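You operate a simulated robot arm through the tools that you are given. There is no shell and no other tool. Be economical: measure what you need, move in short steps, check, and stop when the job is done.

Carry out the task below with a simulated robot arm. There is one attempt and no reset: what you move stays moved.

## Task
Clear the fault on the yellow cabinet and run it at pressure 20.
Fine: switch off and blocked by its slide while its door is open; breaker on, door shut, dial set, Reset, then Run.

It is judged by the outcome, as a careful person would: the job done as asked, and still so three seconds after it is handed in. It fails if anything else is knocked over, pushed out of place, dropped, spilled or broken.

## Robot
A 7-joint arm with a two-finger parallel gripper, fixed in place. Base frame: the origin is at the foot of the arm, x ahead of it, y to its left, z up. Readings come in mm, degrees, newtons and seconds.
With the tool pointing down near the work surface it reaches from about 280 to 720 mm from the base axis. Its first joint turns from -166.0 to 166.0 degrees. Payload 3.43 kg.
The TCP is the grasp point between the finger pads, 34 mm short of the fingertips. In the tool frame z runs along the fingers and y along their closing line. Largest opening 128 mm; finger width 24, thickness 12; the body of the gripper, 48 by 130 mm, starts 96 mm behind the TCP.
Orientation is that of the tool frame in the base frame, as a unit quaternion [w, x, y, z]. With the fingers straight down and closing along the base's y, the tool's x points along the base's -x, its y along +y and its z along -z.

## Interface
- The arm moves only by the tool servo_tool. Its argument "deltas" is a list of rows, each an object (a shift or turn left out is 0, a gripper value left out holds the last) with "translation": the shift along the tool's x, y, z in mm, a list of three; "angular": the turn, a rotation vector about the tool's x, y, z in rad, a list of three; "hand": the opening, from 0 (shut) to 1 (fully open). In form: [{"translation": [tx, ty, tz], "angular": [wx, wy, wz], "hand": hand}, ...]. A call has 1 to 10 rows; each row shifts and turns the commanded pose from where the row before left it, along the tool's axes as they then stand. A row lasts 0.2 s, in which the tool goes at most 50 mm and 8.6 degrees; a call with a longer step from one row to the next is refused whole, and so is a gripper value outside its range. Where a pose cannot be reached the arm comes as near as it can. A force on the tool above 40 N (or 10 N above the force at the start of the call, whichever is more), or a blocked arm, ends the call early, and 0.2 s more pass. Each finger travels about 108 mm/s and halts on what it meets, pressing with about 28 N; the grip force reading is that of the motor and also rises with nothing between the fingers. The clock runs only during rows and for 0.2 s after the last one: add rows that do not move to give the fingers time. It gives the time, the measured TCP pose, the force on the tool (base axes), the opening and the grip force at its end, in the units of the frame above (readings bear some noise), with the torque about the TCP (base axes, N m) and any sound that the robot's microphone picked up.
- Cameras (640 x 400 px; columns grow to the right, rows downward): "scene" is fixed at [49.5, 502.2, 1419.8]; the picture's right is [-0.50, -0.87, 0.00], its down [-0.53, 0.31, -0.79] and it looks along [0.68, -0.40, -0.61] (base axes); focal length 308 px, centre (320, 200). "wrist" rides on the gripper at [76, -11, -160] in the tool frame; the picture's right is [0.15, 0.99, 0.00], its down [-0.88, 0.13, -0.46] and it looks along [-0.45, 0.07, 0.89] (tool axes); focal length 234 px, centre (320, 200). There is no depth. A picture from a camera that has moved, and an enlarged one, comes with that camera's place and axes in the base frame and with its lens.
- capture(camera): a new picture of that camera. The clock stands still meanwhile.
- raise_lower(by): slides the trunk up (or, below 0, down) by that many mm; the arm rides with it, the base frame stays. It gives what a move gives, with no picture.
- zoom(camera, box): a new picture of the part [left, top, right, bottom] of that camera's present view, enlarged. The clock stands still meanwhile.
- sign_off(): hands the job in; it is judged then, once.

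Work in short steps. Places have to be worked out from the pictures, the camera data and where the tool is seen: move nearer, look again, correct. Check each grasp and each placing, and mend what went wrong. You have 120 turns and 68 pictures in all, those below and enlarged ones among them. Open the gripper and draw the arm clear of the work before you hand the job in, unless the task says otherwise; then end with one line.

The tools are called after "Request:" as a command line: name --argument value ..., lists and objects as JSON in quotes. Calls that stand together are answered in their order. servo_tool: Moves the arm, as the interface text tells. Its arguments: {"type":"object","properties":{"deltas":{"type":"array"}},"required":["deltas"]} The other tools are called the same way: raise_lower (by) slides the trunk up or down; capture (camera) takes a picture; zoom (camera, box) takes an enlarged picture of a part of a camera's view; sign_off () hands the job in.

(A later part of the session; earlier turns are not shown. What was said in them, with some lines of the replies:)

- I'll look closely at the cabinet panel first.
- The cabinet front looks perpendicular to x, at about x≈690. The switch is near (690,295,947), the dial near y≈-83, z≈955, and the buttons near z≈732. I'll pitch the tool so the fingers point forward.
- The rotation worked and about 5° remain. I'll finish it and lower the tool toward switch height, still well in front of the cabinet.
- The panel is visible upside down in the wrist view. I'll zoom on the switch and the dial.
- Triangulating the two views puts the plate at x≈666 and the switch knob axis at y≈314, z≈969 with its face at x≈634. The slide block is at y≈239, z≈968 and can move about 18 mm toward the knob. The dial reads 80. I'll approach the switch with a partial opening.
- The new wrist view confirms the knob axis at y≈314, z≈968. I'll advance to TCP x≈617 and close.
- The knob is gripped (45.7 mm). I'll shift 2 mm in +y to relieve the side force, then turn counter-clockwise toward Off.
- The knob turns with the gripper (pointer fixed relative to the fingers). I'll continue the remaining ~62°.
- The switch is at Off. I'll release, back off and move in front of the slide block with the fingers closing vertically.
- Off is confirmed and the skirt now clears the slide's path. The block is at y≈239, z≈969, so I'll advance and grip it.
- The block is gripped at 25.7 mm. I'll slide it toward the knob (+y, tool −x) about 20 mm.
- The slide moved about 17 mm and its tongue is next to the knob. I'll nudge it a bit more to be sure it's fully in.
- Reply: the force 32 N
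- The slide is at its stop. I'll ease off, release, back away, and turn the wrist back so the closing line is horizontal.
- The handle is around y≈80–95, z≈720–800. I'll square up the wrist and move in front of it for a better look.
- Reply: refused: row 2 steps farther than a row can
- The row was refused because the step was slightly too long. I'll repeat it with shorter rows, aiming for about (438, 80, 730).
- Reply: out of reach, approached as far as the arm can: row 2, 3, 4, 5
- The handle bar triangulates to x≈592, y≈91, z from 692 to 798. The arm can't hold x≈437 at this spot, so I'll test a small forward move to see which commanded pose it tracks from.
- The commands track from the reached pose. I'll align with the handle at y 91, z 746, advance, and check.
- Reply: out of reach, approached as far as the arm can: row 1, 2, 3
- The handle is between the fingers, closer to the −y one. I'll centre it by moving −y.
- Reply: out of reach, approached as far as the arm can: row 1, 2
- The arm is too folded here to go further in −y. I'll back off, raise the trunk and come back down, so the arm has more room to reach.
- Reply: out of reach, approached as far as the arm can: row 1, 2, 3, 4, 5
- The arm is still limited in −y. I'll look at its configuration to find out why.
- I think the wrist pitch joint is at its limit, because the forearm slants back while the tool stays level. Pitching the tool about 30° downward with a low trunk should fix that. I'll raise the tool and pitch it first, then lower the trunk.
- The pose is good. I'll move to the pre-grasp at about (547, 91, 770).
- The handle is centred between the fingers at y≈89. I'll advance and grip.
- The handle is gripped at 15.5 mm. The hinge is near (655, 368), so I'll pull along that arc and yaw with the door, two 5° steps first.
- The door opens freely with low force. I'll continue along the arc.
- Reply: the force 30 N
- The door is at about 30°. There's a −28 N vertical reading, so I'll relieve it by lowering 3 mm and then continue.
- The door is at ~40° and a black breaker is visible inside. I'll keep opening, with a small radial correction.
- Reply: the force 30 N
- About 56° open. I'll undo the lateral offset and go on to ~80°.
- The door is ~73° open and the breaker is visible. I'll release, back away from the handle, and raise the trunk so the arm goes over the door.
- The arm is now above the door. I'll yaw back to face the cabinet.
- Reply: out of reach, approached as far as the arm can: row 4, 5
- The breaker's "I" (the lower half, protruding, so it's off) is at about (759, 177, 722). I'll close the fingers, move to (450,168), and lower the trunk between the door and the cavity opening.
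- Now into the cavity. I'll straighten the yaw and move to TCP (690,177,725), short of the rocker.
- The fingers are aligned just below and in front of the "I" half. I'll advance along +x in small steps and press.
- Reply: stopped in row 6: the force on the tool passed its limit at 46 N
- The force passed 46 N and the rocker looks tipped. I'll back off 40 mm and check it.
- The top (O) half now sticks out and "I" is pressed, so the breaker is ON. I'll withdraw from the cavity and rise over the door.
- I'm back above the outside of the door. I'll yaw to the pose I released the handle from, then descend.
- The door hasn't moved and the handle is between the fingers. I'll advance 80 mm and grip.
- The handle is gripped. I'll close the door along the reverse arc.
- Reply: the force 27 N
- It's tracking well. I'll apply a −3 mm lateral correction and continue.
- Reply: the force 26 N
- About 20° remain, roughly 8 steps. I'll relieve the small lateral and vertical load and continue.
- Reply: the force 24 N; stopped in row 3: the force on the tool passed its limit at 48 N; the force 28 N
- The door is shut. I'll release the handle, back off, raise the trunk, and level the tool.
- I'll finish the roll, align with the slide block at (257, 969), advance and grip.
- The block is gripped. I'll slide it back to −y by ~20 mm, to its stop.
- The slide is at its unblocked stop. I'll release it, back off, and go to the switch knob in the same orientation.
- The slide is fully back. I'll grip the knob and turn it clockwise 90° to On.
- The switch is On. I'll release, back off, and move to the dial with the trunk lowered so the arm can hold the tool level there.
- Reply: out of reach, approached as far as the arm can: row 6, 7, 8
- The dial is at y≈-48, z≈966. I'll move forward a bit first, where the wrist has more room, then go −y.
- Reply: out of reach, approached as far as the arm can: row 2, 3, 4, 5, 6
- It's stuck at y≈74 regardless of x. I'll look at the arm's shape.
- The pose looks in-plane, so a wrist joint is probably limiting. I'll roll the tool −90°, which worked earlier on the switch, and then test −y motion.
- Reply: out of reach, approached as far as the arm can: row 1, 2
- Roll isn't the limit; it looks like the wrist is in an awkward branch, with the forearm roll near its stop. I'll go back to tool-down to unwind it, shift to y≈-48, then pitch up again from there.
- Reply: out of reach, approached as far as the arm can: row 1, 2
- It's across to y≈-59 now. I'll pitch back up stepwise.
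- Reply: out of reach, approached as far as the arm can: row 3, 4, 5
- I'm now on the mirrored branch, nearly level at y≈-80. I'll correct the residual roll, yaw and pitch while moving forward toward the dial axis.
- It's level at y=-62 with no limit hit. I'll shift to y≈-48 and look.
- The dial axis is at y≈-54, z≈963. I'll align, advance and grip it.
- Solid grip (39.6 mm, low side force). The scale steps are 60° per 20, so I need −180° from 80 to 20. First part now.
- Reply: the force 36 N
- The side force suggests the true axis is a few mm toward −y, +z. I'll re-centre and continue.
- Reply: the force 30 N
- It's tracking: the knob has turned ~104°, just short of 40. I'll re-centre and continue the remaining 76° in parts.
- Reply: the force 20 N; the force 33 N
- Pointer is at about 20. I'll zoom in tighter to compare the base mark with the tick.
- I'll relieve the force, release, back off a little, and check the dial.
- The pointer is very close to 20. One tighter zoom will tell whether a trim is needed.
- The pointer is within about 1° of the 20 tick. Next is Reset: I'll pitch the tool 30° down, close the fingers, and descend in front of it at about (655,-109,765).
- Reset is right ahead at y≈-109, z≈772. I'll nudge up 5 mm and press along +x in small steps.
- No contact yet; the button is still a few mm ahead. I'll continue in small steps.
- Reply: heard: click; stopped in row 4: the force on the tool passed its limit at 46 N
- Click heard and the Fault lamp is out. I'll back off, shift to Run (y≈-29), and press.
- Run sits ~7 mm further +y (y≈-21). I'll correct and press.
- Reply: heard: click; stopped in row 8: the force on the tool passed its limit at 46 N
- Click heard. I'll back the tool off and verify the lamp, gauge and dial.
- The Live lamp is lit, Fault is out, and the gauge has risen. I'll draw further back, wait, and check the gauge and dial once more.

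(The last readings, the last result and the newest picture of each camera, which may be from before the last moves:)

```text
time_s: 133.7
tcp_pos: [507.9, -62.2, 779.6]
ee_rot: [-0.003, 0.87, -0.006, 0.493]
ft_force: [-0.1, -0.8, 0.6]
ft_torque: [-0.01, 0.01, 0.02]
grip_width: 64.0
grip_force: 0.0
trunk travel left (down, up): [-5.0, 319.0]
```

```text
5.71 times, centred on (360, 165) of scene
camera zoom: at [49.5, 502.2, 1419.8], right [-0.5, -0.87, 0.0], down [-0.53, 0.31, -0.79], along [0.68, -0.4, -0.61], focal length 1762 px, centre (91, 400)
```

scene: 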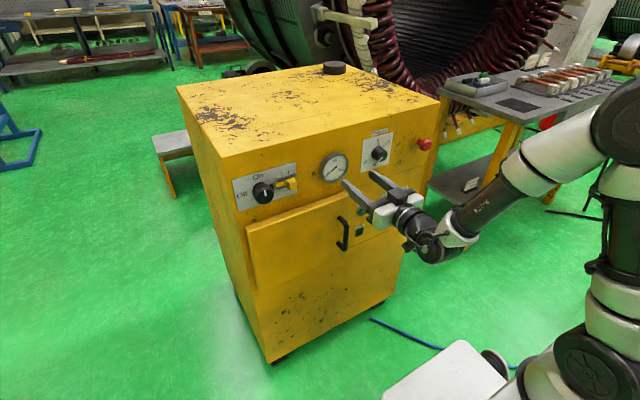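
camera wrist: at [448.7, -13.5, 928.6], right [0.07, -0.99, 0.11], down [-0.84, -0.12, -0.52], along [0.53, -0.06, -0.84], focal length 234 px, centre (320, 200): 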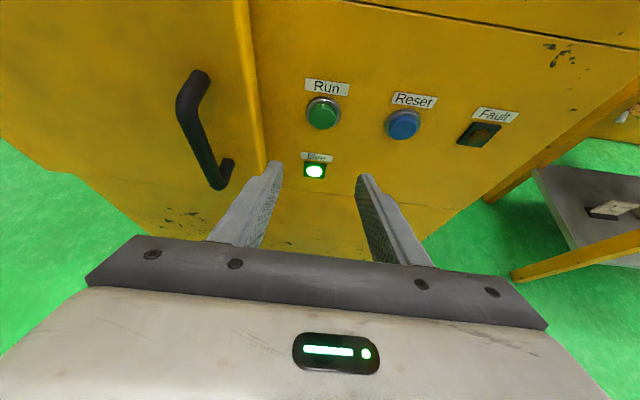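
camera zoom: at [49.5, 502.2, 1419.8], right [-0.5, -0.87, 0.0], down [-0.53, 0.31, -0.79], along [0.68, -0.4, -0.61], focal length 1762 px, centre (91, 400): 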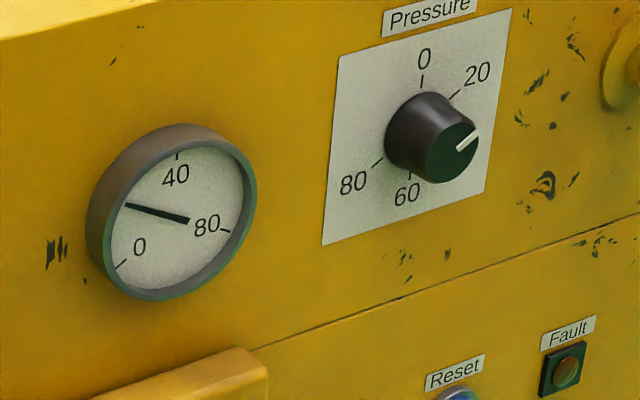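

The gauge reads about 20, midway between 0 and 40. The dial is at 20, Live is lit, and the arm is clear with the gripper open.

Request:
sign_off

```text
The job is handed in.
```

The fault on the yellow cabinet is cleared and it is running at pressure 20: breaker on, door shut, slide clear, switch On, Fault lamp out and Live lamp lit.
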